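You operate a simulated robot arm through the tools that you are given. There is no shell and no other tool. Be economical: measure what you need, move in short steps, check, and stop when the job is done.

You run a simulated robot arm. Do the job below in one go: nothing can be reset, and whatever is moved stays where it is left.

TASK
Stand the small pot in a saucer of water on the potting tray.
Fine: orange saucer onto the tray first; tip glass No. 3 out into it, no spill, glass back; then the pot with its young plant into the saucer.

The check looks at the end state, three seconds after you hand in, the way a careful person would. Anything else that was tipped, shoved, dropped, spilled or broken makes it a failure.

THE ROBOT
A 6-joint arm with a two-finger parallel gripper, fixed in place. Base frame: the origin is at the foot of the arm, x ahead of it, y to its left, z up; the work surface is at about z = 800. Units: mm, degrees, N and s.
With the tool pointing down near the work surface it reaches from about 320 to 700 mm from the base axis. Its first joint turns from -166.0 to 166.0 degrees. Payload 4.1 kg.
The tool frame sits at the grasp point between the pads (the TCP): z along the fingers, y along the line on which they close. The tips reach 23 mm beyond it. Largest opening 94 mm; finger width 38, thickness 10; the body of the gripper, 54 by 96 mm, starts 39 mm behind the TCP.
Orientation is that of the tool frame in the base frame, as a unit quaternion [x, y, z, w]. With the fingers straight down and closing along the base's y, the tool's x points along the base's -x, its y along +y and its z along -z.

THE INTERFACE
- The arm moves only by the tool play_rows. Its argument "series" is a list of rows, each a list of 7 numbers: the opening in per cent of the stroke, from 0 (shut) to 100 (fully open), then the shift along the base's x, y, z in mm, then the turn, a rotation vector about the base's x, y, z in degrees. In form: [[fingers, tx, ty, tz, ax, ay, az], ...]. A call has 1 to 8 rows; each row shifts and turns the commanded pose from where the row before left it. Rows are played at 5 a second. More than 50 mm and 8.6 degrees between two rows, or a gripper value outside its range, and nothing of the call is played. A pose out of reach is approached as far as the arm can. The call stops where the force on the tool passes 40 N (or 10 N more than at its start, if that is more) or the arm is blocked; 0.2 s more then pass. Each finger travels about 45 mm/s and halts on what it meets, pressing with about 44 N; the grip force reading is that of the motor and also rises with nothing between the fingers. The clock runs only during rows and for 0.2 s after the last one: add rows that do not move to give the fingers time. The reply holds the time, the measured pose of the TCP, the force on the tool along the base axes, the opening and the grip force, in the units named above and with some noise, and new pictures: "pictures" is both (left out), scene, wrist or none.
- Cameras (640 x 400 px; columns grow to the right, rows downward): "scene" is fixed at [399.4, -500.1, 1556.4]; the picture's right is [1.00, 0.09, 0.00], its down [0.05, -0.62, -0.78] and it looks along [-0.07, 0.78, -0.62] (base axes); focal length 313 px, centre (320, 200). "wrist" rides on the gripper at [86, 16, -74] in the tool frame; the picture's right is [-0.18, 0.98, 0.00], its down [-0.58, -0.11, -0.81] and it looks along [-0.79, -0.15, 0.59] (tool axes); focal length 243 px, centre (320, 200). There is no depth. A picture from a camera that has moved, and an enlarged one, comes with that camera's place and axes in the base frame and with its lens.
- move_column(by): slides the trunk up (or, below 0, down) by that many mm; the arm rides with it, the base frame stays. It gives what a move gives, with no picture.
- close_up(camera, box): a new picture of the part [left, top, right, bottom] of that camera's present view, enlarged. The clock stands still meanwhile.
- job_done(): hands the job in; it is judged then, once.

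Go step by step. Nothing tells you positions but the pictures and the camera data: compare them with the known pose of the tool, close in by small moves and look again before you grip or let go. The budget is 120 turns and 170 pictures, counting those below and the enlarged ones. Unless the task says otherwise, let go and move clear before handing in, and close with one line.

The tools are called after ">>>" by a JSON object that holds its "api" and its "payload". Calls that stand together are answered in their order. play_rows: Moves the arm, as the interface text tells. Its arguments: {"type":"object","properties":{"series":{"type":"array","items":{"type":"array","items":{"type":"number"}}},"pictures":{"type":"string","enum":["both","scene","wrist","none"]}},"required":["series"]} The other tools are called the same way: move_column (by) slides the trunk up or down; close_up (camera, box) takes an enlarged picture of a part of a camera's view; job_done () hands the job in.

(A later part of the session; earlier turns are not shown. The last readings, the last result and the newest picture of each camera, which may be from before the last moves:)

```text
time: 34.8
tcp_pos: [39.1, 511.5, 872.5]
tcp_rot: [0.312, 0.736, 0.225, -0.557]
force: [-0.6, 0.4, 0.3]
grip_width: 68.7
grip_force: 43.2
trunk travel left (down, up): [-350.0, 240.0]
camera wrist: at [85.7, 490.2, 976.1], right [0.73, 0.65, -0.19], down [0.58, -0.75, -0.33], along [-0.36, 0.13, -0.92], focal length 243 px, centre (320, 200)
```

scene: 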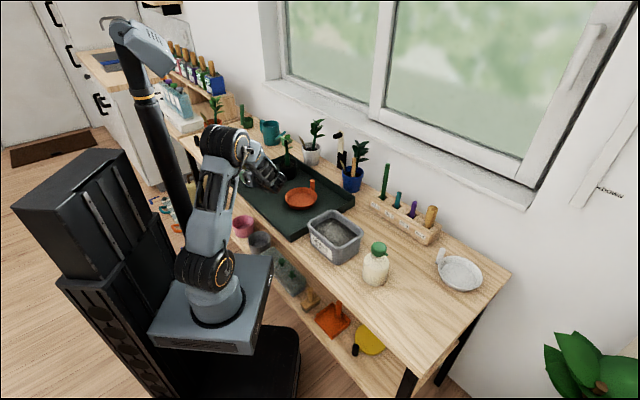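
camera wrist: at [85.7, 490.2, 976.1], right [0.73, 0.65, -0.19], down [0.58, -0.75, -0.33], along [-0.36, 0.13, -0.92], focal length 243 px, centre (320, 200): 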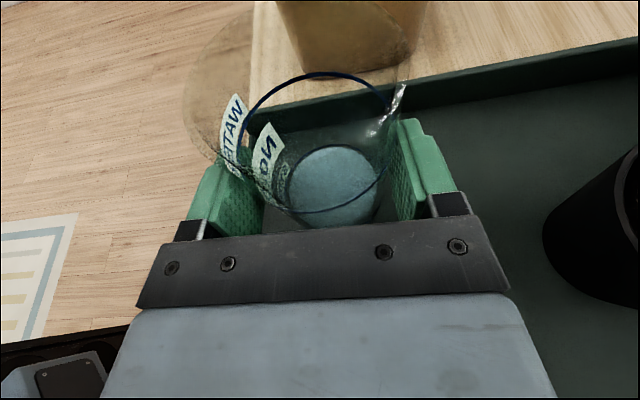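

Glass gripped (68.7 mm). I note this pose for putting it back and lift gently.

>>> {"api": "play_rows", "payload": {"series": [[60, 0, 0, 4, 0, 0, 0], [60, 0, 0, 8, 0, 0, 0], [60, 0, 0, 12, 0, 0, 0], [60, 0, 0, 14, 0, 0, 0], [60, 0, 0, 14, 0, 0, 0], [60, 0, 0, 8, 0, 0, 0], [60, 0, 0, 0, 0, 0, 0]]}}

```text
time: 36.4
tcp_pos: [39.5, 511.8, 931.9]
tcp_rot: [0.312, 0.736, 0.225, -0.558]
force: [1.4, 0.4, -2.7]
grip_width: 68.5
grip_force: 44.1
trunk travel left (down, up): [-350.0, 240.0]
camera wrist: at [85.8, 490.4, 1036.3], right [0.73, 0.65, -0.19], down [0.58, -0.75, -0.33], along [-0.36, 0.13, -0.92], focal length 243 px, centre (320, 200)
```

scene: 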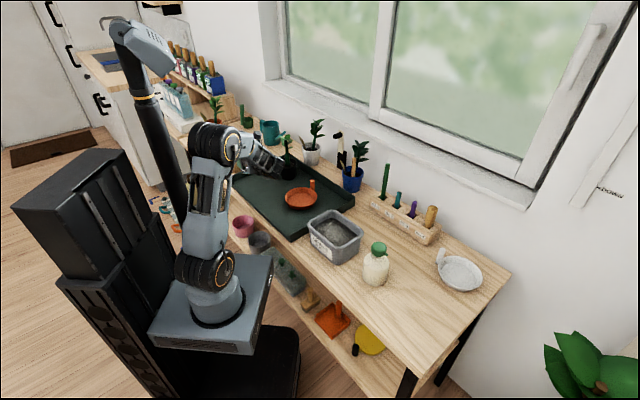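
wrist: 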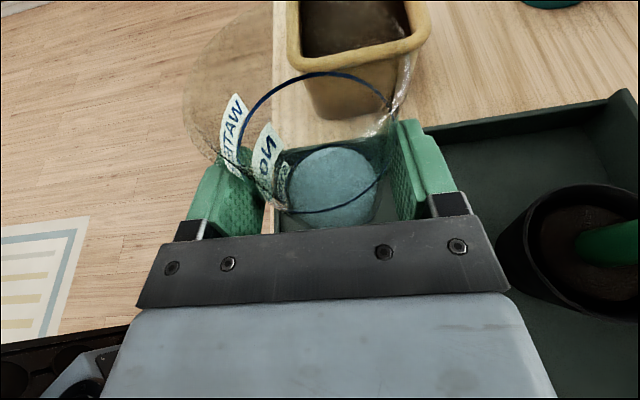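

Carrying it smoothly towards the saucer, turning the heading to about 105° on the way.

>>> {"api": "play_rows", "payload": {"series": [[60, 6, -4, 0, 0, 0, -1], [60, 12, -7, 0, 0, 0, -2.5], [60, 15, -9, 0, 0, 0, -2.8], [60, 15, -9, 0, 0, 0, -2.8], [60, 15, -9, 0, 0, 0, -2.8], [60, 15, -9, 0, 0, 0, -2.8], [60, 10, -6, 0, 0, 0, -2], [60, 5, -3, 0, 0, 0, -1]], "pictures": "scene"}}

```text
time: 38.1
tcp_pos: [132.1, 454.9, 931.5]
tcp_rot: [0.423, 0.679, 0.308, -0.515]
force: [0.1, -0.3, -3.4]
grip_width: 68.8
grip_force: 43.8
trunk travel left (down, up): [-350.0, 240.0]
```

scene: 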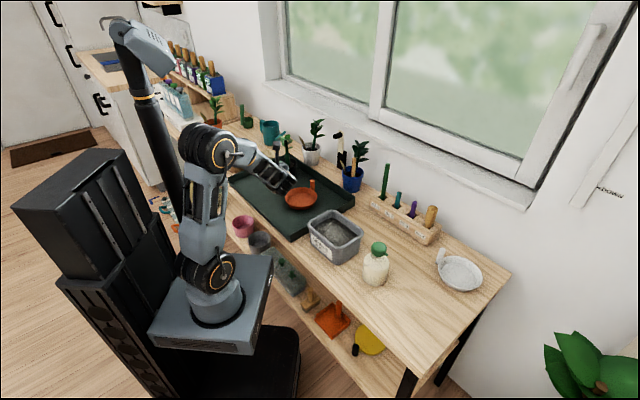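

>>> {"api": "play_rows", "payload": {"series": [[60, 6, -4, 0, 0, 0, -1], [60, 12, -7, 0, 0, 0, -2.2], [60, 15, -9, 0, 0, 0, -2.6], [60, 15, -9, 0, 0, 0, -2.6], [60, 13, -8, 0, 0, 0, -2.2], [60, 7, -4, 0, 0, 0, -1.2], [60, 3, -2, 0, 0, 0, -0.5], [60, 0, 0, 0, 0, 0, 0]]}}

>>> {"api": "close_up", "payload": {"camera": "scene", "box": [220, 130, 380, 230]}}

```text
time: 40.0
tcp_pos: [203.7, 412.9, 932.4]
tcp_rot: [0.492, 0.63, 0.362, -0.48]
force: [-0.4, -0.5, -1.9]
grip_width: 68.4
grip_force: 44.5
trunk travel left (down, up): [-350.0, 240.0]
camera wrist: at [232.8, 371.2, 1036.6], right [0.96, 0.2, -0.19], down [0.13, -0.93, -0.33], along [-0.25, 0.29, -0.92], focal length 243 px, centre (320, 200)
```

scene: 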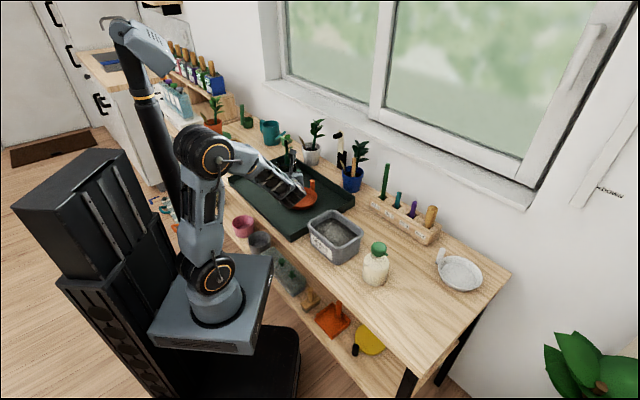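
wrist: 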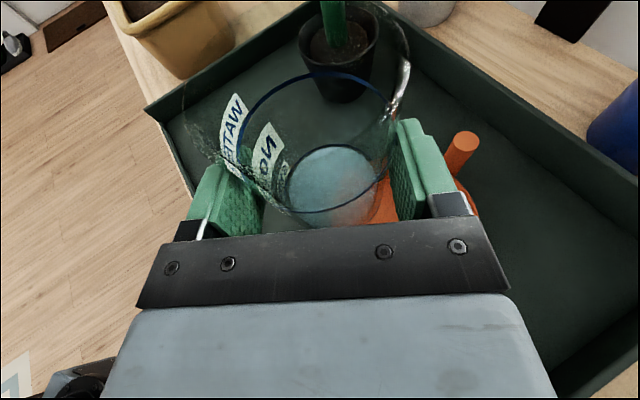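

```text
4.00 times, centred on (300, 180) of scene
camera zoom: at [399.4, -500.1, 1556.4], right [1.0, 0.09, 0.0], down [0.05, -0.62, -0.78], along [-0.07, 0.78, -0.62], focal length 1252 px, centre (400, 280)
```

zoom: 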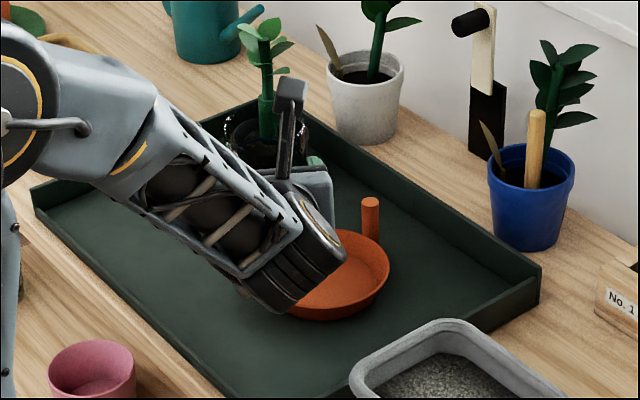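

The glass is left of the saucer with the post clear. I roll the hand to the right about the tool axis, first to about 56° (before anything can run out).

>>> {"api": "play_rows", "payload": {"series": [[60, 0, 0, 0, -1.0, 3.7, -1.1], [60, 0, 0, 0, -1.74, 6.5, -1.95], [60, 0, 0, 0, -1.74, 6.5, -1.95], [60, 0, 0, 0, -1.74, 6.5, -1.95], [60, 0, 0, 0, -1.74, 6.5, -1.95], [60, 0, 0, 0, -1.74, 6.5, -1.95], [60, 0, 0, 0, -1.74, 6.5, -1.95], [60, 0, 0, 0, -1.0, 3.7, -1.1]]}}

>>> {"api": "close_up", "payload": {"camera": "scene", "box": [220, 130, 380, 230]}}

```text
time: 41.8
tcp_pos: [204.5, 412.6, 930.9]
tcp_rot: [0.713, 0.363, 0.124, -0.588]
force: [-0.6, -0.2, -1.5]
grip_width: 68.5
grip_force: 44.2
trunk travel left (down, up): [-350.0, 240.0]
camera wrist: at [294.1, 374.7, 993.3], right [0.52, -0.11, -0.85], down [-0.28, -0.96, -0.04], along [-0.81, 0.26, -0.53], focal length 243 px, centre (320, 200)
```

scene: 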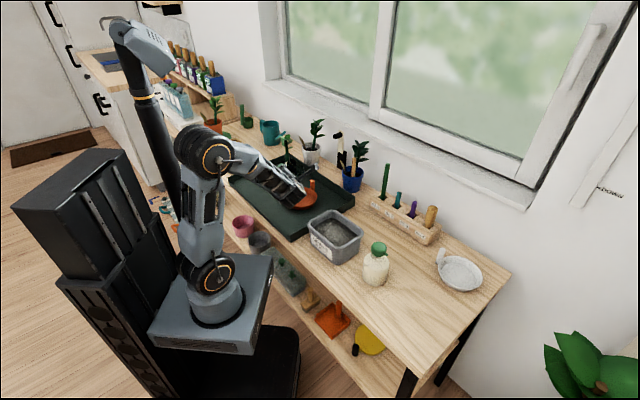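
wrist: 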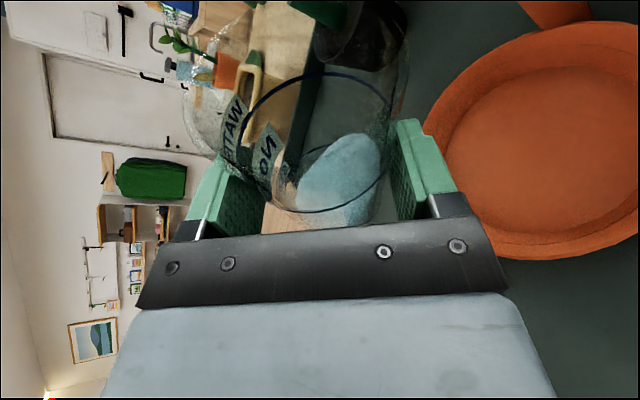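

```text
4.00 times, centred on (300, 180) of scene
camera zoom: at [399.4, -500.1, 1556.4], right [1.0, 0.09, 0.0], down [0.05, -0.62, -0.78], along [-0.07, 0.78, -0.62], focal length 1252 px, centre (400, 280)
```

zoom: 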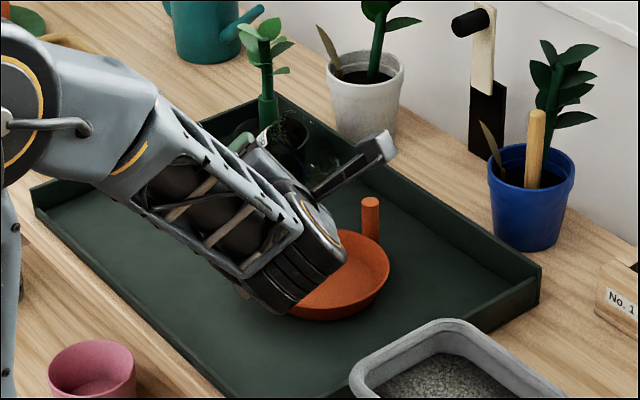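

The saucer centre lies about 51 mm to the right of the grip, level with it — as planned. I lower to z≈905 while rolling on to about 74°.

>>> {"api": "play_rows", "payload": {"series": [[60, 0, 0, -7, -1.49, 5.57, -1.67], [60, 0, 0, -7, -1.49, 5.57, -1.67], [60, 0, 0, -7, -1.49, 5.57, -1.67], [60, 0, 0, -5, -1.49, 5.57, -1.67], [60, 0, 0, 0, 0, 0, 0]]}}

>>> {"api": "close_up", "payload": {"camera": "scene", "box": [260, 150, 340, 200]}}

```text
time: 43.0
tcp_pos: [203.9, 413.1, 905.5]
tcp_rot: [0.772, 0.207, -0.001, -0.601]
force: [-0.7, 0.3, -3.3]
grip_width: 68.8
grip_force: 43.7
trunk travel left (down, up): [-350.0, 240.0]
camera wrist: at [306.2, 367.9, 933.5], right [0.14, -0.25, -0.96], down [-0.37, -0.91, 0.18], along [-0.92, 0.32, -0.22], focal length 243 px, centre (320, 200)
```

scene: 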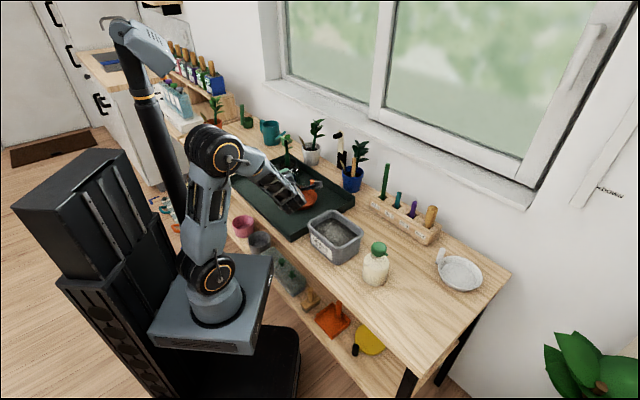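
wrist: 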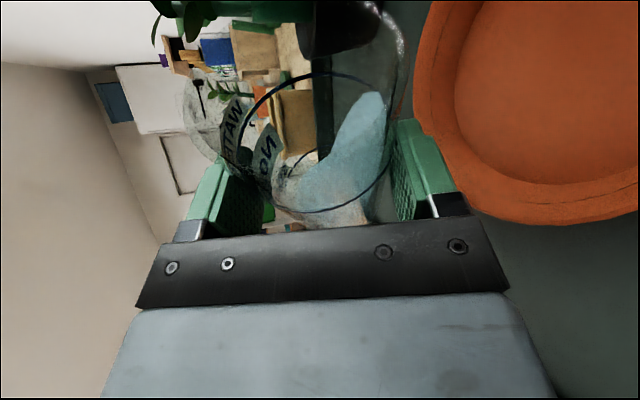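

```text
8.00 times, centred on (300, 175) of scene
camera zoom: at [399.4, -500.1, 1556.4], right [1.0, 0.09, 0.0], down [0.05, -0.62, -0.78], along [-0.07, 0.78, -0.62], focal length 2505 px, centre (480, 400)
```

zoom: 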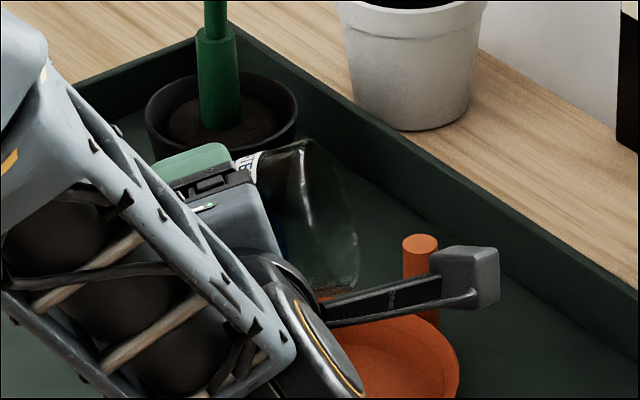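

The mouth is right above the saucer centre. I continue the roll slowly to pour.

>>> {"api": "play_rows", "payload": {"series": [[60, 0, 0, 0, -0.75, 2.78, -0.83], [60, 0, 0, 0, -0.75, 2.78, -0.83], [60, 0, 0, 0, -0.75, 2.78, -0.83], [60, 0, 0, 0, -0.75, 2.78, -0.83], [60, 0, 0, 0, 0, 0, 0], [60, 0, 0, 0, 0, 0, 0]]}}

>>> {"api": "close_up", "payload": {"camera": "scene", "box": [260, 150, 340, 200]}}

```text
time: 44.4
tcp_pos: [204.2, 413.6, 905.7]
tcp_rot: [0.79, 0.125, -0.063, -0.597]
force: [0.0, 0.2, -1.7]
grip_width: 68.5
grip_force: 44.0
trunk travel left (down, up): [-350.0, 240.0]
camera wrist: at [307.0, 362.9, 916.0], right [-0.06, -0.3, -0.95], down [-0.37, -0.88, 0.3], along [-0.93, 0.37, -0.06], focal length 243 px, centre (320, 200)
```

scene: 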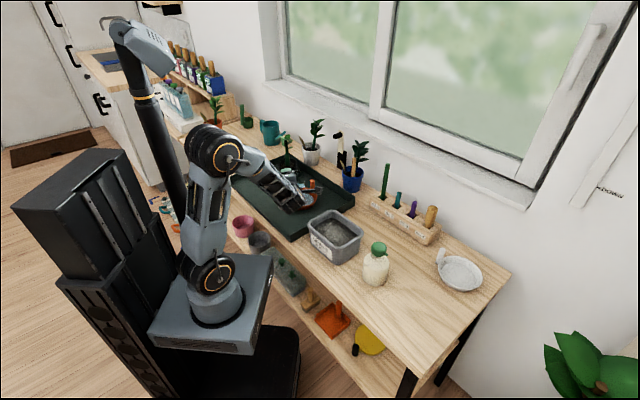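
wrist: 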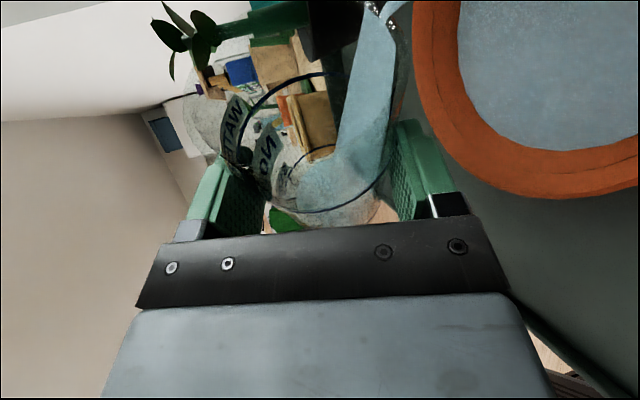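

```text
8.00 times, centred on (300, 175) of scene
camera zoom: at [399.4, -500.1, 1556.4], right [1.0, 0.09, 0.0], down [0.05, -0.62, -0.78], along [-0.07, 0.78, -0.62], focal length 2505 px, centre (480, 400)
```

zoom: 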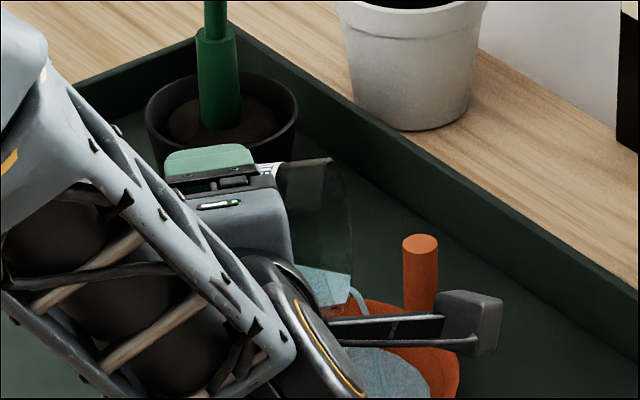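

Water is running into the saucer cleanly. Continuing slowly.

>>> {"api": "play_rows", "payload": {"series": [[60, 0, 0, 0, -0.5, 1.86, -0.56], [60, 0, 0, 0, -0.5, 1.86, -0.56], [60, 0, 0, 0, -0.5, 1.86, -0.56], [60, 0, 0, 0, -0.5, 1.86, -0.56], [60, 0, 0, 0, -0.5, 1.86, -0.56], [60, 0, 0, 0, -0.5, 1.86, -0.56], [60, 0, 0, 0, 0, 0, 0]], "pictures": "wrist"}}

>>> {"api": "close_up", "payload": {"camera": "scene", "box": [260, 150, 340, 200]}}

```text
time: 46.0
tcp_pos: [203.1, 412.8, 904.8]
tcp_rot: [0.798, 0.042, -0.126, -0.587]
force: [-0.7, 0.0, -1.7]
grip_width: 68.6
grip_force: 43.9
trunk travel left (down, up): [-350.0, 240.0]
camera wrist: at [304.1, 357.2, 899.3], right [-0.26, -0.34, -0.9], down [-0.35, -0.84, 0.42], along [-0.9, 0.42, 0.1], focal length 243 px, centre (320, 200)
```

wrist: 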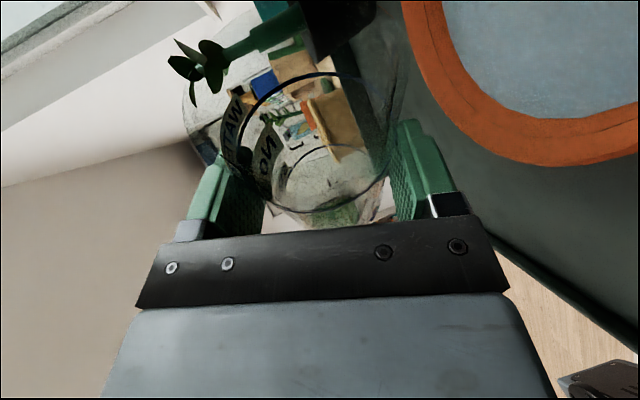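

```text
8.00 times, centred on (300, 175) of scene
camera zoom: at [399.4, -500.1, 1556.4], right [1.0, 0.09, 0.0], down [0.05, -0.62, -0.78], along [-0.07, 0.78, -0.62], focal length 2505 px, centre (480, 400)
```

zoom: 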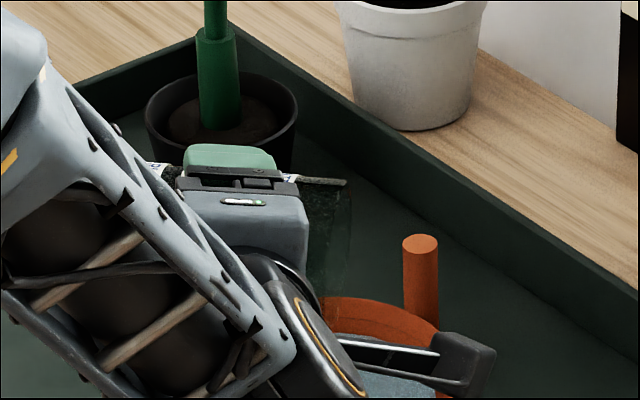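

The glass looks empty; a bit more tilt to drain the rest and a pause.

>>> {"api": "play_rows", "payload": {"series": [[60, 0, 0, 1, -0.75, 2.78, -0.83], [60, 0, 0, 1, -0.75, 2.78, -0.83], [60, 0, 0, 1, -0.75, 2.78, -0.83], [60, 0, 0, 0, -0.75, 2.78, -0.83], [60, 0, 0, 0, 0, 0, 0], [60, 0, 0, 0, 0, 0, 0], [60, 0, 0, 0, 0, 0, 0], [60, 0, 0, 0, 0, 0, 0]], "pictures": "wrist"}}

>>> {"api": "close_up", "payload": {"camera": "scene", "box": [260, 150, 340, 200]}}

```text
time: 47.8
tcp_pos: [203.6, 412.6, 909.2]
tcp_rot: [0.798, -0.042, -0.186, -0.571]
force: [-0.5, -0.3, -1.7]
grip_width: 68.5
grip_force: 43.7
trunk travel left (down, up): [-350.0, 240.0]
camera wrist: at [297.7, 350.8, 886.3], right [-0.45, -0.37, -0.82], down [-0.31, -0.8, 0.52], along [-0.84, 0.48, 0.24], focal length 243 px, centre (320, 200)
```

wrist: 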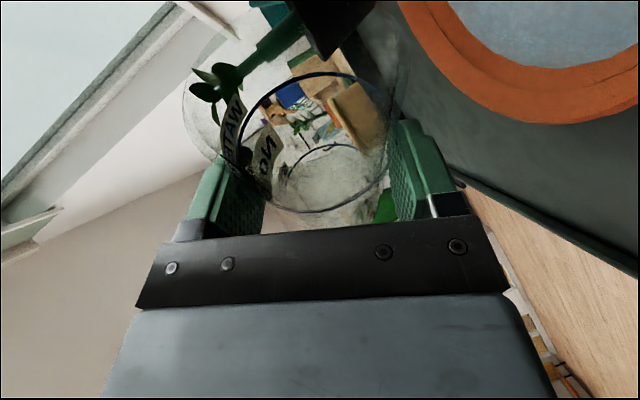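

```text
8.00 times, centred on (300, 175) of scene
camera zoom: at [399.4, -500.1, 1556.4], right [1.0, 0.09, 0.0], down [0.05, -0.62, -0.78], along [-0.07, 0.78, -0.62], focal length 2505 px, centre (480, 400)
```

zoom: 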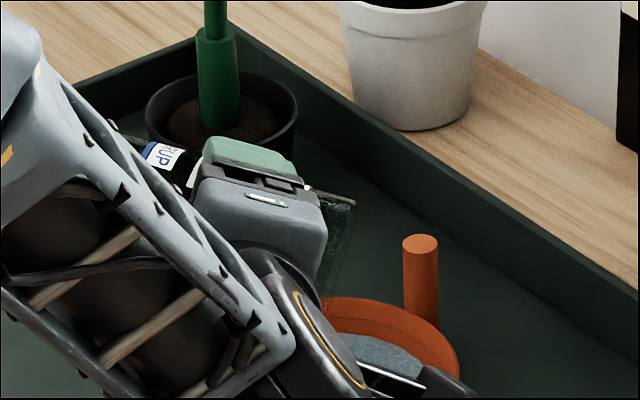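

Empty. Rolling back upright while rising to carrying height.

>>> {"api": "play_rows", "payload": {"series": [[60, 0, 0, 3, 1.99, -7.42, 2.22], [60, 0, 0, 4, 1.99, -7.42, 2.22], [60, 0, 0, 4, 1.99, -7.42, 2.22], [60, 0, 0, 4, 1.99, -7.42, 2.22], [60, 0, 0, 4, 1.99, -7.42, 2.22], [60, 0, 0, 4, 1.99, -7.42, 2.22], [60, 0, 0, 0, 1.99, -7.42, 2.22], [60, 0, 0, 0, 1.99, -7.42, 2.22]], "pictures": "none"}}

>>> {"api": "play_rows", "payload": {"series": [[60, 0, 0, 0, 1.99, -7.42, 2.22], [60, 0, 0, 0, 1.99, -7.42, 2.22], [60, 0, 0, 0, 1.99, -7.42, 2.22], [60, 0, 0, 0, 1.99, -7.42, 2.22], [60, 0, 0, 0, 1.99, -7.42, 2.22], [60, 0, 0, 0, 1.49, -5.57, 1.67], [60, 0, 0, 0, 0, 0, 0]]}}

```text
time: 49.5
tcp_pos: [203.2, 413.9, 932.3]
tcp_rot: [0.7, 0.388, 0.146, -0.582]
force: [-0.6, 0.0, -1.8]
grip_width: 68.6
grip_force: 44.2
trunk travel left (down, up): [-350.0, 240.0]
```

```text
time: 51.1
tcp_pos: [203.3, 413.6, 931.7]
tcp_rot: [0.492, 0.63, 0.362, -0.479]
force: [-0.4, 0.1, -2.5]
grip_width: 68.6
grip_force: 44.6
trunk travel left (down, up): [-350.0, 240.0]
camera wrist: at [232.8, 371.2, 1036.4], right [0.96, 0.2, -0.19], down [0.13, -0.93, -0.33], along [-0.25, 0.29, -0.92], focal length 243 px, centre (320, 200)
```

scene: 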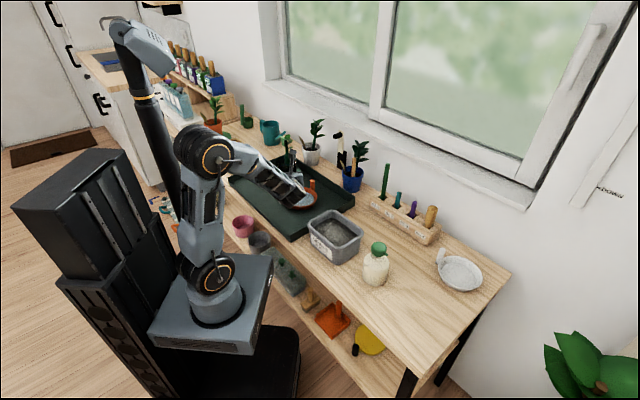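
wrist: 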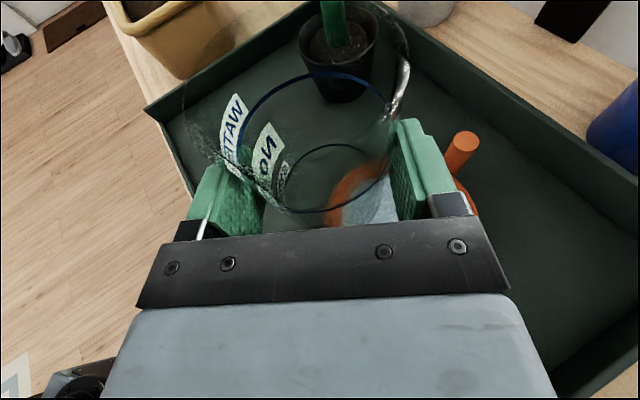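

The glass is empty and upright again. Carrying it back to its place.

>>> {"api": "play_rows", "payload": {"series": [[60, -20.5, 12.25, 0, 0, 0, 3.75], [60, -20.5, 12.25, 0, 0, 0, 3.75], [60, -20.5, 12.25, 0, 0, 0, 3.75], [60, -20.5, 12.25, 0, 0, 0, 3.75], [60, -20.5, 12.25, 0, 0, 0, 3.75], [60, -20.5, 12.25, 0, 0, 0, 3.75], [60, -20.5, 12.25, 0, 0, 0, 3.75], [60, -20.5, 12.25, 0, 0, 0, 3.75]], "pictures": "none"}}

>>> {"api": "play_rows", "payload": {"series": [[60, 0, 0, -20, 0, 0, 0], [60, 0, 0, -20, 0, 0, 0], [60, 0, 0, -12, 0, 0, 0], [60, 0, 0, -4, 0, 0, 0], [60, 0, 0, 0, 0, 0, 0]]}}

```text
time: 53.0
tcp_pos: [39.8, 510.7, 931.0]
tcp_rot: [0.313, 0.736, 0.224, -0.557]
force: [0.3, -1.1, -1.9]
grip_width: 68.6
grip_force: 44.1
trunk travel left (down, up): [-350.0, 240.0]
```

```text
time: 54.1
tcp_pos: [38.6, 509.5, 876.6]
tcp_rot: [0.313, 0.736, 0.225, -0.557]
force: [-0.4, 1.0, -2.4]
grip_width: 68.4
grip_force: 44.3
trunk travel left (down, up): [-350.0, 240.0]
camera wrist: at [85.4, 489.1, 980.2], right [0.73, 0.65, -0.19], down [0.58, -0.75, -0.33], along [-0.36, 0.13, -0.92], focal length 243 px, centre (320, 200)
```

scene: 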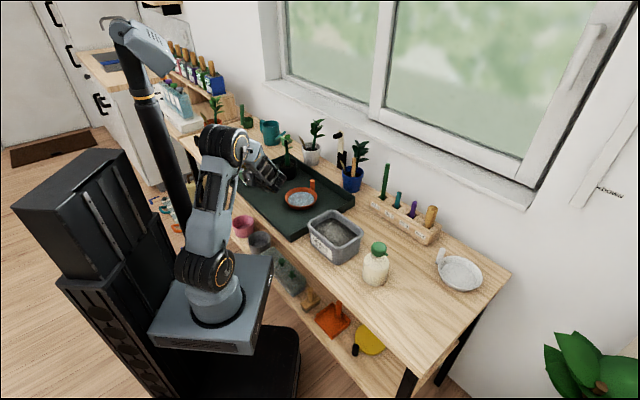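
wrist: 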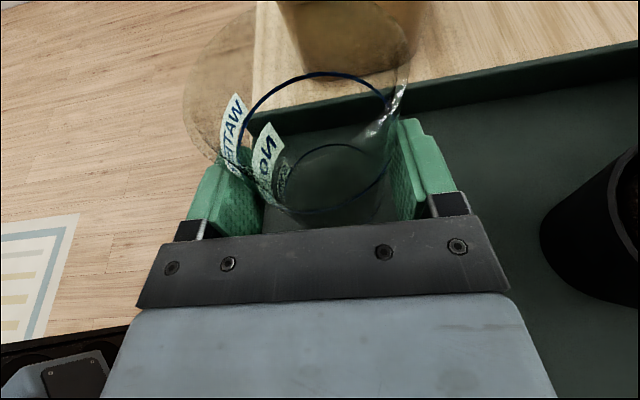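

Fine steps down until it touches.

>>> {"api": "play_rows", "payload": {"series": [[60, 0, 0, -1.5, 0, 0, 0], [60, 0, 0, 0, 0, 0, 0]], "pictures": "none"}}

>>> {"api": "play_rows", "payload": {"series": [[60, 0, 0, -1.2, 0, 0, 0], [60, 0, 0, 0, 0, 0, 0]], "pictures": "none"}}

>>> {"api": "play_rows", "payload": {"series": [[60, 0, 0, -1, 0, 0, 0], [60, 0, 0, 0, 0, 0, 0]], "pictures": "none"}}

```text
time: 54.8
tcp_pos: [38.9, 510.4, 874.8]
tcp_rot: [0.313, 0.736, 0.224, -0.557]
force: [-0.8, 0.6, -2.1]
grip_width: 68.4
grip_force: 44.2
trunk travel left (down, up): [-350.0, 240.0]
```

```text
time: 55.4
tcp_pos: [37.9, 510.6, 873.0]
tcp_rot: [0.313, 0.736, 0.225, -0.557]
force: [-0.4, 0.2, -1.3]
grip_width: 68.6
grip_force: 44.2
trunk travel left (down, up): [-350.0, 240.0]
```

```text
time: 56.0
tcp_pos: [39.6, 511.3, 871.9]
tcp_rot: [0.313, 0.735, 0.225, -0.557]
force: [-0.5, 0.2, -2.1]
grip_width: 68.7
grip_force: 44.2
trunk travel left (down, up): [-350.0, 240.0]
```

>>> {"api": "play_rows", "payload": {"series": [[60, 0, 0, -1, 0, 0, 0], [60, 0, 0, 0, 0, 0, 0]], "pictures": "none"}}

>>> {"api": "play_rows", "payload": {"series": [[60, 0, 0, -0.8, 0, 0, 0], [60, 0, 0, 0, 0, 0, 0]], "pictures": "none"}}

```text
time: 56.5
tcp_pos: [38.7, 511.2, 872.9]
tcp_rot: [0.313, 0.735, 0.225, -0.558]
force: [0.9, -0.5, 1.3]
grip_width: 68.4
grip_force: 44.2
trunk travel left (down, up): [-350.0, 240.0]
```

```text
time: 57.1
tcp_pos: [38.8, 511.1, 871.7]
tcp_rot: [0.313, 0.735, 0.226, -0.558]
force: [1.3, -0.2, 9.1]
grip_width: 68.5
grip_force: 44.2
trunk travel left (down, up): [-350.0, 240.0]
```

Touchdown. Opening evenly and backing straight out.

>>> {"api": "play_rows", "payload": {"series": [[76, 0, 0, 0, 0, 0, 0], [85, 0, 0, 0, 0, 0, 0], [100, 0, 0, 0, 0, 0, 0], [100, 0, 0, 0, 0, 0, 0], [100, 6, -6, 0, 0, 0, 0], [100, 14, -14, 0, 0, 0, 0], [100, 18, -18, 0, 0, 0, 0], [100, 18, -18, 0, 0, 0, 0]]}}

>>> {"api": "play_rows", "payload": {"series": [[100, 0, 0, 30, 0, 0, 0], [100, 0, 0, 45, 0, 0, 0], [100, 0, 0, 45, 0, 0, 0], [100, 0, 0, 45, 0, 0, 0], [100, 0, 0, 45, 0, 0, 0], [100, 0, 0, 0, 0, 0, 0]]}}

>>> {"api": "close_up", "payload": {"camera": "scene", "box": [220, 130, 348, 210]}}

```text
time: 59.0
tcp_pos: [96.2, 454.1, 871.2]
tcp_rot: [0.313, 0.736, 0.225, -0.557]
force: [-0.7, -1.4, -0.1]
grip_width: 94.1
grip_force: 0.1
trunk travel left (down, up): [-350.0, 240.0]
camera wrist: at [141.8, 432.8, 975.1], right [0.73, 0.65, -0.19], down [0.58, -0.75, -0.33], along [-0.36, 0.13, -0.92], focal length 243 px, centre (320, 200)
```

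scene: 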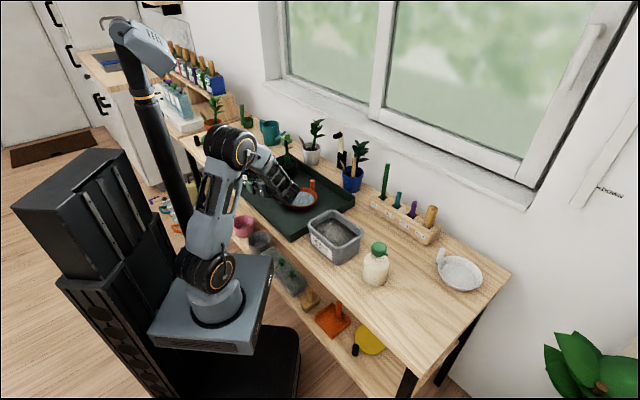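
wrist: 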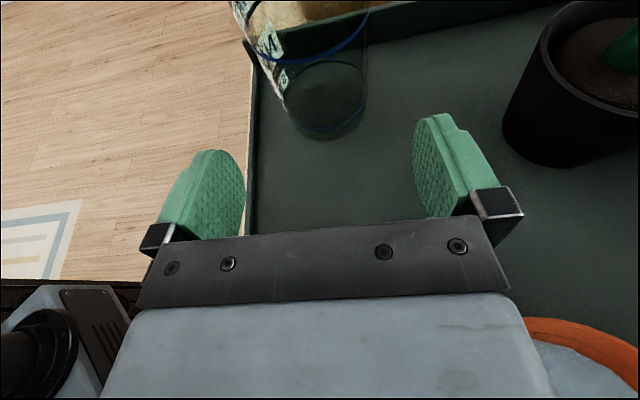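

```text
time: 60.4
tcp_pos: [95.1, 454.7, 1081.6]
tcp_rot: [0.312, 0.736, 0.225, -0.558]
force: [0.4, -0.1, 0.9]
grip_width: 94.2
grip_force: 0.1
trunk travel left (down, up): [-350.0, 240.0]
camera wrist: at [141.8, 432.9, 1185.3], right [0.73, 0.65, -0.19], down [0.58, -0.75, -0.33], along [-0.36, 0.13, -0.92], focal length 243 px, centre (320, 200)
```

scene: 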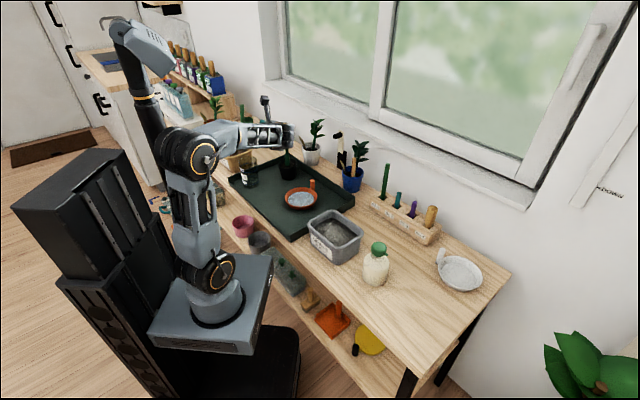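
wrist: 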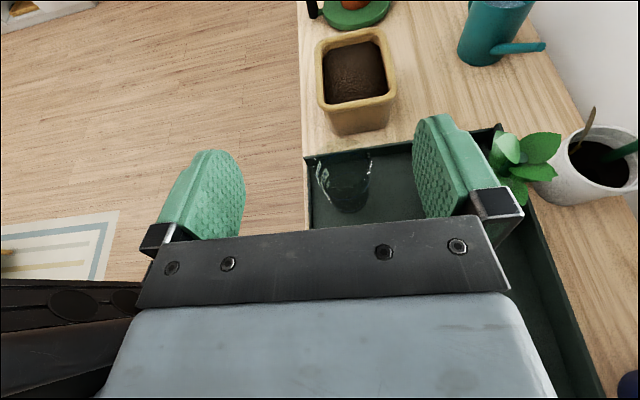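

```text
5.00 times, centred on (284, 170) of scene
camera zoom: at [399.4, -500.1, 1556.4], right [1.0, 0.09, 0.0], down [0.05, -0.62, -0.78], along [-0.07, 0.78, -0.62], focal length 1566 px, centre (500, 350)
```

zoom: 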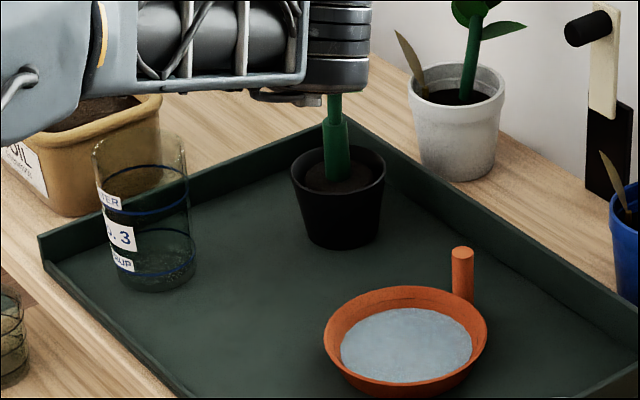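

Glass No. 3 is empty and back in place, and the saucer holds the water with no spill. Next the black pot (about (169,582), rim about 78 mm, 66 tall): I turn to heading 92° and look at its plant from above.

>>> {"api": "play_rows", "payload": {"series": [[100, 12, 0, 0, 0, 0, -7.2], [100, 12, 0, 0, 0, 0, -7.2], [100, 12, 0, 0, 0, 0, -7.2], [100, 12, 0, 0, 0, 0, -7.2], [100, 13, 0, 0, 0, 0, -7.2], [100, 13, 0, 0, 0, 0, -7.0], [100, 0, 0, 0, 0, 0, 0]]}}

>>> {"api": "close_up", "payload": {"camera": "scene", "box": [250, 110, 330, 160]}}

```text
time: 62.0
tcp_pos: [168.6, 453.6, 1080.5]
tcp_rot: [0.562, 0.569, 0.414, -0.435]
force: [-0.4, -1.2, -0.2]
grip_width: 94.0
grip_force: 0.1
trunk travel left (down, up): [-350.0, 240.0]
camera wrist: at [189.0, 407.1, 1184.4], right [0.98, -0.02, -0.19], down [-0.09, -0.94, -0.33], along [-0.17, 0.34, -0.92], focal length 243 px, centre (320, 200)
```

scene: 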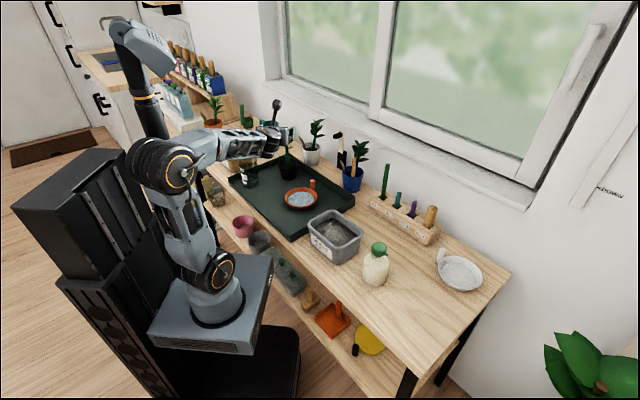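
wrist: 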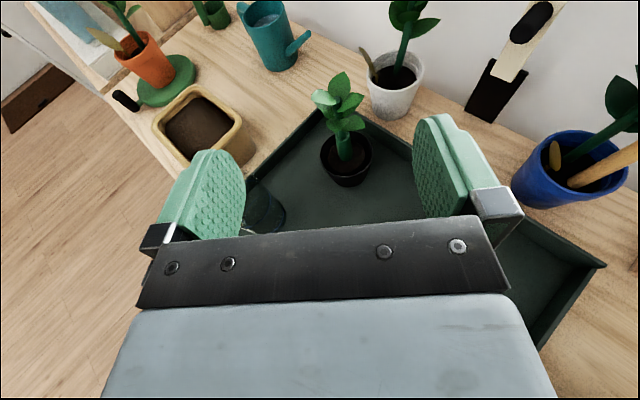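

```text
8.00 times, centred on (290, 135) of scene
camera zoom: at [399.4, -500.1, 1556.4], right [1.0, 0.09, 0.0], down [0.05, -0.62, -0.78], along [-0.07, 0.78, -0.62], focal length 2505 px, centre (560, 720)
```

zoom: 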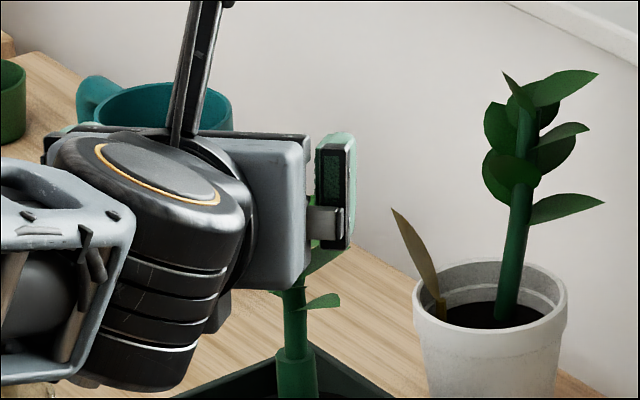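

>>> {"api": "close_up", "payload": {"camera": "wrist", "box": [280, 50, 440, 200]}}

```text
2.67 times, centred on (360, 125) of wrist
camera zoom: at [189.0, 407.1, 1184.4], right [0.98, -0.02, -0.19], down [-0.09, -0.94, -0.33], along [-0.17, 0.34, -0.92], focal length 647 px, centre (213, 400)
```

zoom: 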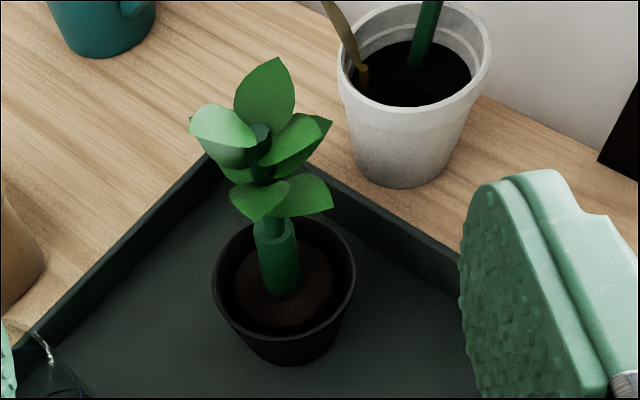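

The pot axis comes out at (169.5,584), its leaves reaching up to about z=990 and about 25 mm out. I come down in front of it with the hand, then approach level.

>>> {"api": "play_rows", "payload": {"series": [[100, 1, 45, -10, 0, 0, 0], [100, 0, 0, -45, 0, 0, 0], [100, 0, 0, -45, 0, 0, 0], [100, 0, 0, -45, 0, 0, 0], [100, 0, 0, -45, 0, 0, 0], [100, 0, 0, -32, 0, 0, 0], [100, 0, 0, 0, 0, 0, 0]]}}

>>> {"api": "close_up", "payload": {"camera": "scene", "box": [220, 120, 348, 200]}}

```text
time: 63.5
tcp_pos: [169.5, 498.3, 859.6]
tcp_rot: [0.561, 0.569, 0.414, -0.436]
force: [-0.7, 0.2, -0.5]
grip_width: 93.8
grip_force: 0.1
trunk travel left (down, up): [-350.0, 240.0]
camera wrist: at [189.3, 451.7, 962.7], right [0.98, -0.02, -0.19], down [-0.09, -0.94, -0.33], along [-0.17, 0.34, -0.92], focal length 243 px, centre (320, 200)
```

scene: 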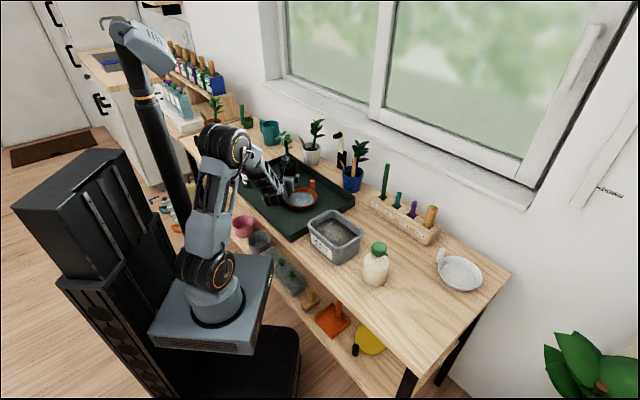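
wrist: 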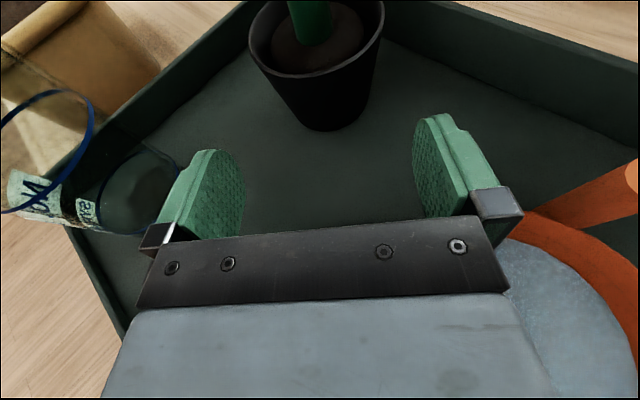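

```text
5.00 times, centred on (284, 160) of scene
camera zoom: at [399.4, -500.1, 1556.4], right [1.0, 0.09, 0.0], down [0.05, -0.62, -0.78], along [-0.07, 0.78, -0.62], focal length 1566 px, centre (500, 400)
```

zoom: 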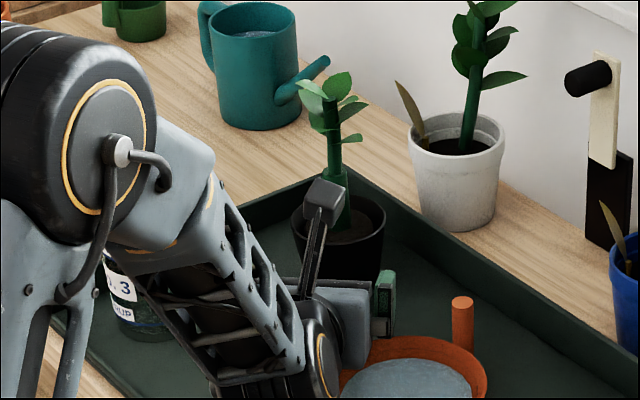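

Clear so far; the pot lies about 2 mm right of my line. Moving in 52 mm.

>>> {"api": "play_rows", "payload": {"series": [[100, 1, 14, 0, 0, 0, 0], [100, 0.5, 14, 0, 0, 0, 0], [100, 0, 14, 0, 0, 0, 0], [100, 0, 10, 0, 0, 0, 0], [100, 0, 0, 0, 0, 0, 0]]}}

>>> {"api": "close_up", "payload": {"camera": "scene", "box": [240, 120, 320, 170]}}

```text
time: 64.8
tcp_pos: [172.0, 551.1, 858.8]
tcp_rot: [0.561, 0.57, 0.414, -0.436]
force: [0.2, 0.4, 0.5]
grip_width: 93.7
grip_force: 0.1
trunk travel left (down, up): [-350.0, 240.0]
camera wrist: at [191.3, 504.1, 962.3], right [0.98, -0.02, -0.19], down [-0.09, -0.94, -0.33], along [-0.17, 0.34, -0.92], focal length 243 px, centre (320, 200)
```

scene: 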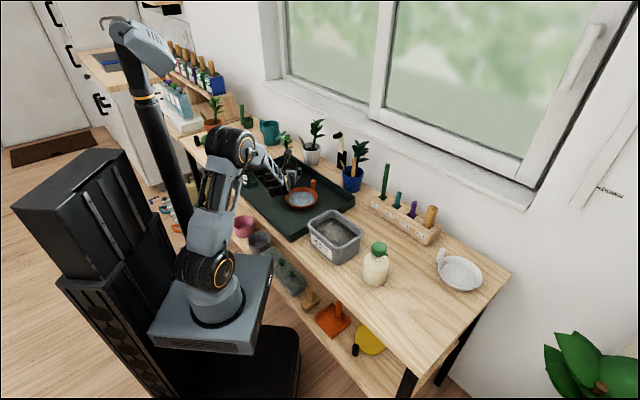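
wrist: 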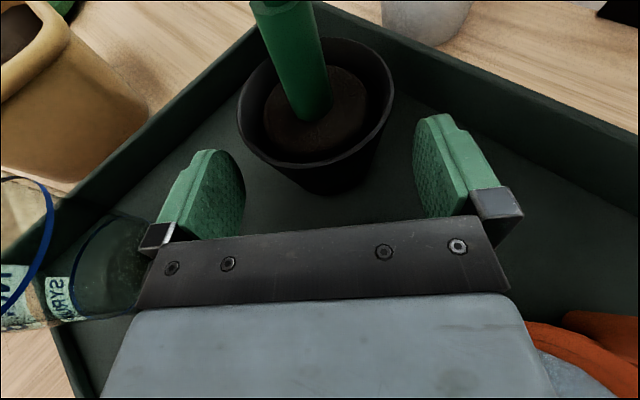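

```text
8.00 times, centred on (280, 145) of scene
camera zoom: at [399.4, -500.1, 1556.4], right [1.0, 0.09, 0.0], down [0.05, -0.62, -0.78], along [-0.07, 0.78, -0.62], focal length 2505 px, centre (640, 640)
```

zoom: 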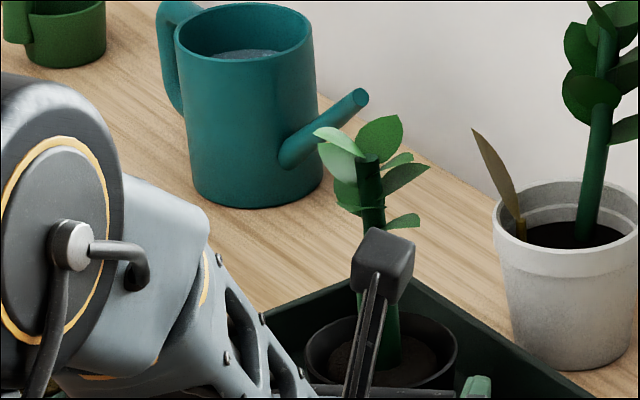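

Rim centre at about (174,586). I shift 3 mm right and move in 24 mm more, watching the leaves near the camera.

>>> {"api": "play_rows", "payload": {"series": [[100, 2.5, 8, 0, 0, 0, 0], [100, 0, 8, 0, 0, 0, 0], [100, 0, 6, 0, 0, 0, 0], [100, 0, 0, 0, 0, 0, 0]], "pictures": "wrist"}}

>>> {"api": "close_up", "payload": {"camera": "scene", "box": [240, 120, 320, 170]}}

```text
time: 65.8
tcp_pos: [173.6, 574.1, 857.3]
tcp_rot: [0.561, 0.57, 0.413, -0.436]
force: [-0.1, 0.2, -0.7]
grip_width: 94.2
grip_force: 0.0
trunk travel left (down, up): [-350.0, 240.0]
camera wrist: at [193.7, 526.3, 962.5], right [0.98, -0.02, -0.19], down [-0.09, -0.94, -0.33], along [-0.17, 0.34, -0.92], focal length 243 px, centre (320, 200)
```

wrist: 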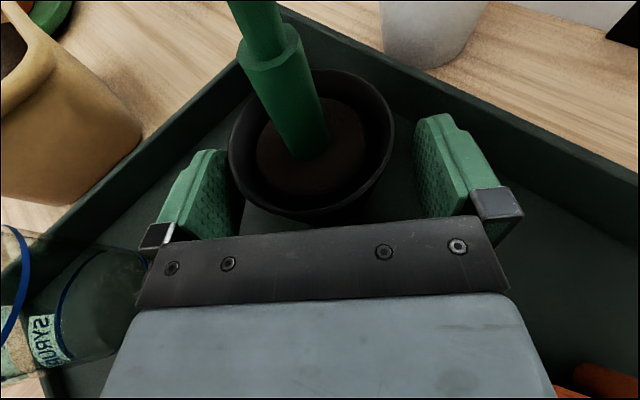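

```text
8.00 times, centred on (280, 145) of scene
camera zoom: at [399.4, -500.1, 1556.4], right [1.0, 0.09, 0.0], down [0.05, -0.62, -0.78], along [-0.07, 0.78, -0.62], focal length 2505 px, centre (640, 640)
```

zoom: 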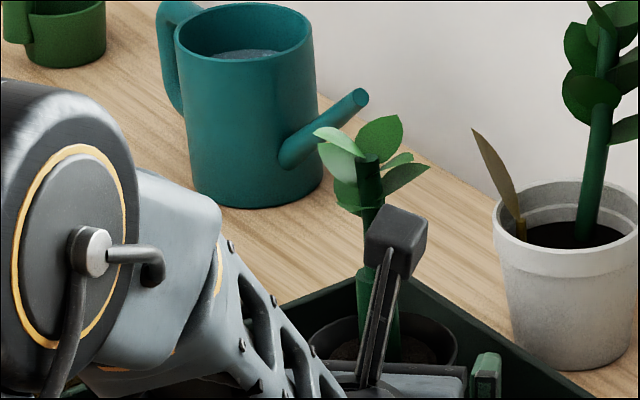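

Centred within about 1 mm. Closing gradually.

>>> {"api": "play_rows", "payload": {"series": [[92, 0, 0, 0, 0, 0, 0], [86, 0, 0, 0, 0, 0, 0], [80, 0, 0, 0, 0, 0, 0], [72, 0, 0, 0, 0, 0, 0], [62, 0, 0, 0, 0, 0, 0], [62, 0, 0, 0, 0, 0, 0], [62, 0, 0, 0, 0, 0, 0]], "pictures": "wrist"}}

>>> {"api": "close_up", "payload": {"camera": "scene", "box": [240, 130, 320, 180]}}

```text
time: 67.3
tcp_pos: [174.2, 573.3, 859.1]
tcp_rot: [0.561, 0.57, 0.414, -0.435]
force: [-0.4, -1.1, 0.7]
grip_width: 74.3
grip_force: 44.2
trunk travel left (down, up): [-350.0, 240.0]
camera wrist: at [193.7, 526.1, 962.7], right [0.98, -0.02, -0.19], down [-0.09, -0.94, -0.33], along [-0.17, 0.34, -0.92], focal length 243 px, centre (320, 200)
```

wrist: 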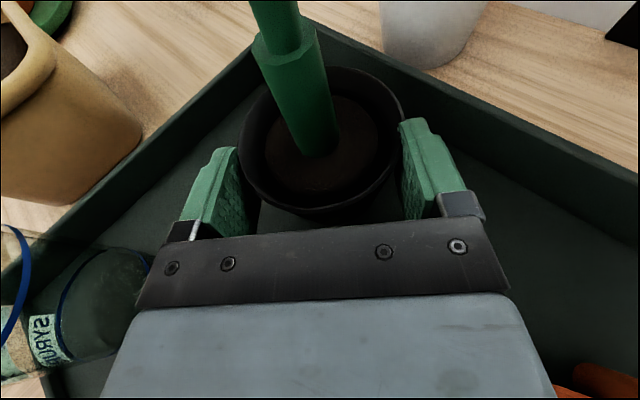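

```text
8.00 times, centred on (280, 155) of scene
camera zoom: at [399.4, -500.1, 1556.4], right [1.0, 0.09, 0.0], down [0.05, -0.62, -0.78], along [-0.07, 0.78, -0.62], focal length 2505 px, centre (640, 560)
```

zoom: 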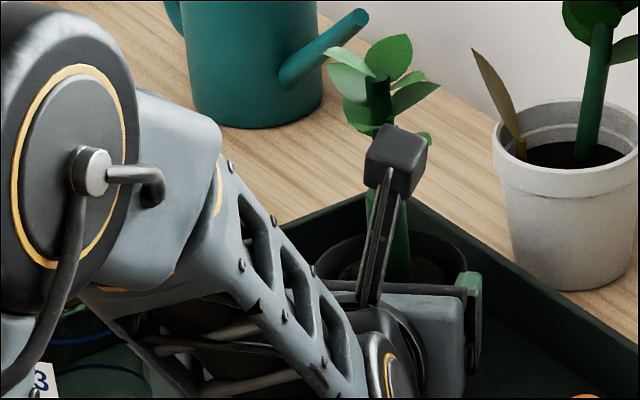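

Gripped at 74 mm. Lifting slowly.

>>> {"api": "play_rows", "payload": {"series": [[62, 0, 0, 3, 0, 0, 0], [62, 0, 0, 6, 0, 0, 0], [62, 0, 0, 10, 0, 0, 0], [62, 0, 0, 12, 0, 0, 0], [62, 0, 0, 0, 0, 0, 0]], "pictures": "wrist"}}

>>> {"api": "close_up", "payload": {"camera": "scene", "box": [240, 120, 320, 170]}}

```text
time: 68.5
tcp_pos: [175.0, 572.9, 888.9]
tcp_rot: [0.561, 0.569, 0.414, -0.436]
force: [-0.1, 0.3, -0.9]
grip_width: 73.3
grip_force: 44.0
trunk travel left (down, up): [-350.0, 240.0]
camera wrist: at [194.2, 526.0, 993.8], right [0.98, -0.02, -0.19], down [-0.09, -0.94, -0.33], along [-0.17, 0.34, -0.92], focal length 243 px, centre (320, 200)
```

wrist: 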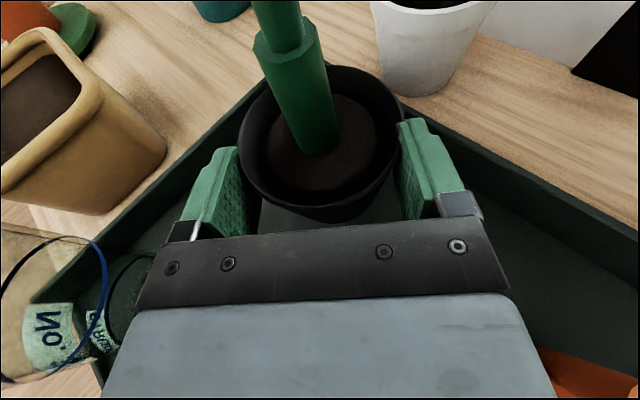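

```text
8.00 times, centred on (280, 145) of scene
camera zoom: at [399.4, -500.1, 1556.4], right [1.0, 0.09, 0.0], down [0.05, -0.62, -0.78], along [-0.07, 0.78, -0.62], focal length 2505 px, centre (640, 640)
```

zoom: 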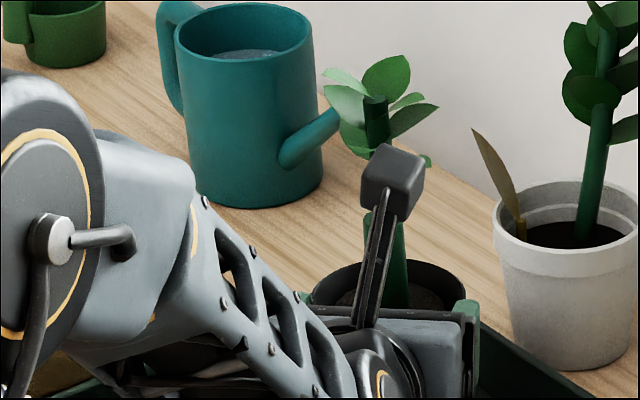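

The pot is up and upright. Lifting further to clear the post.

>>> {"api": "play_rows", "payload": {"series": [[62, 0, 0, 12, 0, 0, 0], [62, 0, 0, 15, 0, 0, 0], [62, 0, 0, 15, 0, 0, 0], [62, 0, 0, 15, 0, 0, 0], [62, 0, 0, 8, 0, 0, 0], [62, 0, 0, 0, 0, 0, 0]]}}

>>> {"api": "close_up", "payload": {"camera": "scene", "box": [220, 100, 348, 180]}}

```text
time: 70.0
tcp_pos: [174.8, 572.9, 955.0]
tcp_rot: [0.561, 0.57, 0.413, -0.436]
force: [-1.3, 0.1, -1.3]
grip_width: 73.2
grip_force: 43.9
trunk travel left (down, up): [-350.0, 240.0]
camera wrist: at [194.1, 525.7, 1059.0], right [0.98, -0.02, -0.19], down [-0.09, -0.94, -0.33], along [-0.17, 0.34, -0.92], focal length 243 px, centre (320, 200)
```

scene: 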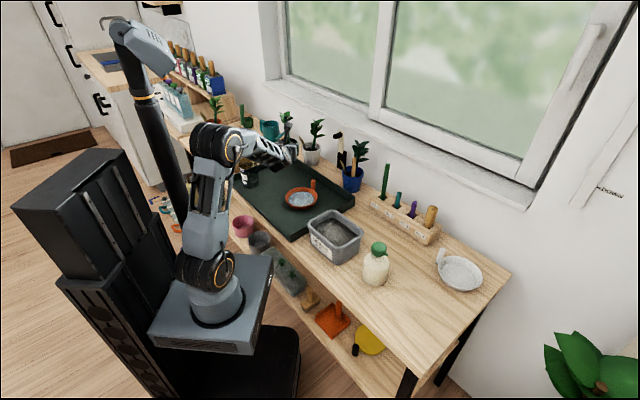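
wrist: 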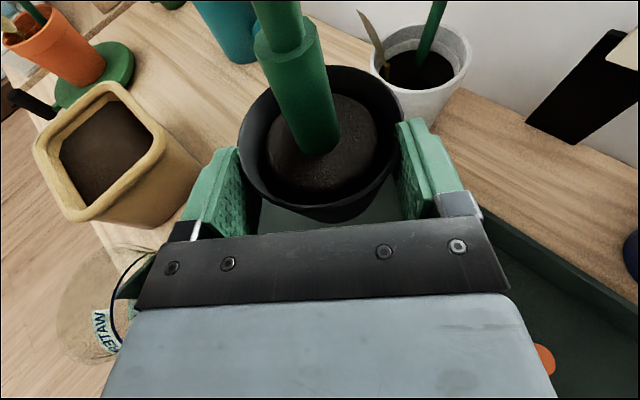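

```text
5.00 times, centred on (284, 140) of scene
camera zoom: at [399.4, -500.1, 1556.4], right [1.0, 0.09, 0.0], down [0.05, -0.62, -0.78], along [-0.07, 0.78, -0.62], focal length 1566 px, centre (500, 500)
```

zoom: 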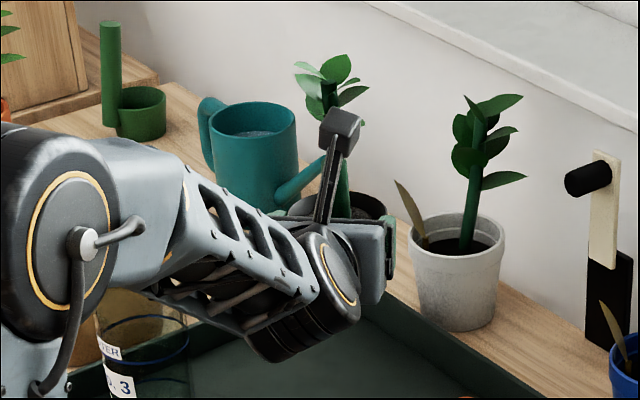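

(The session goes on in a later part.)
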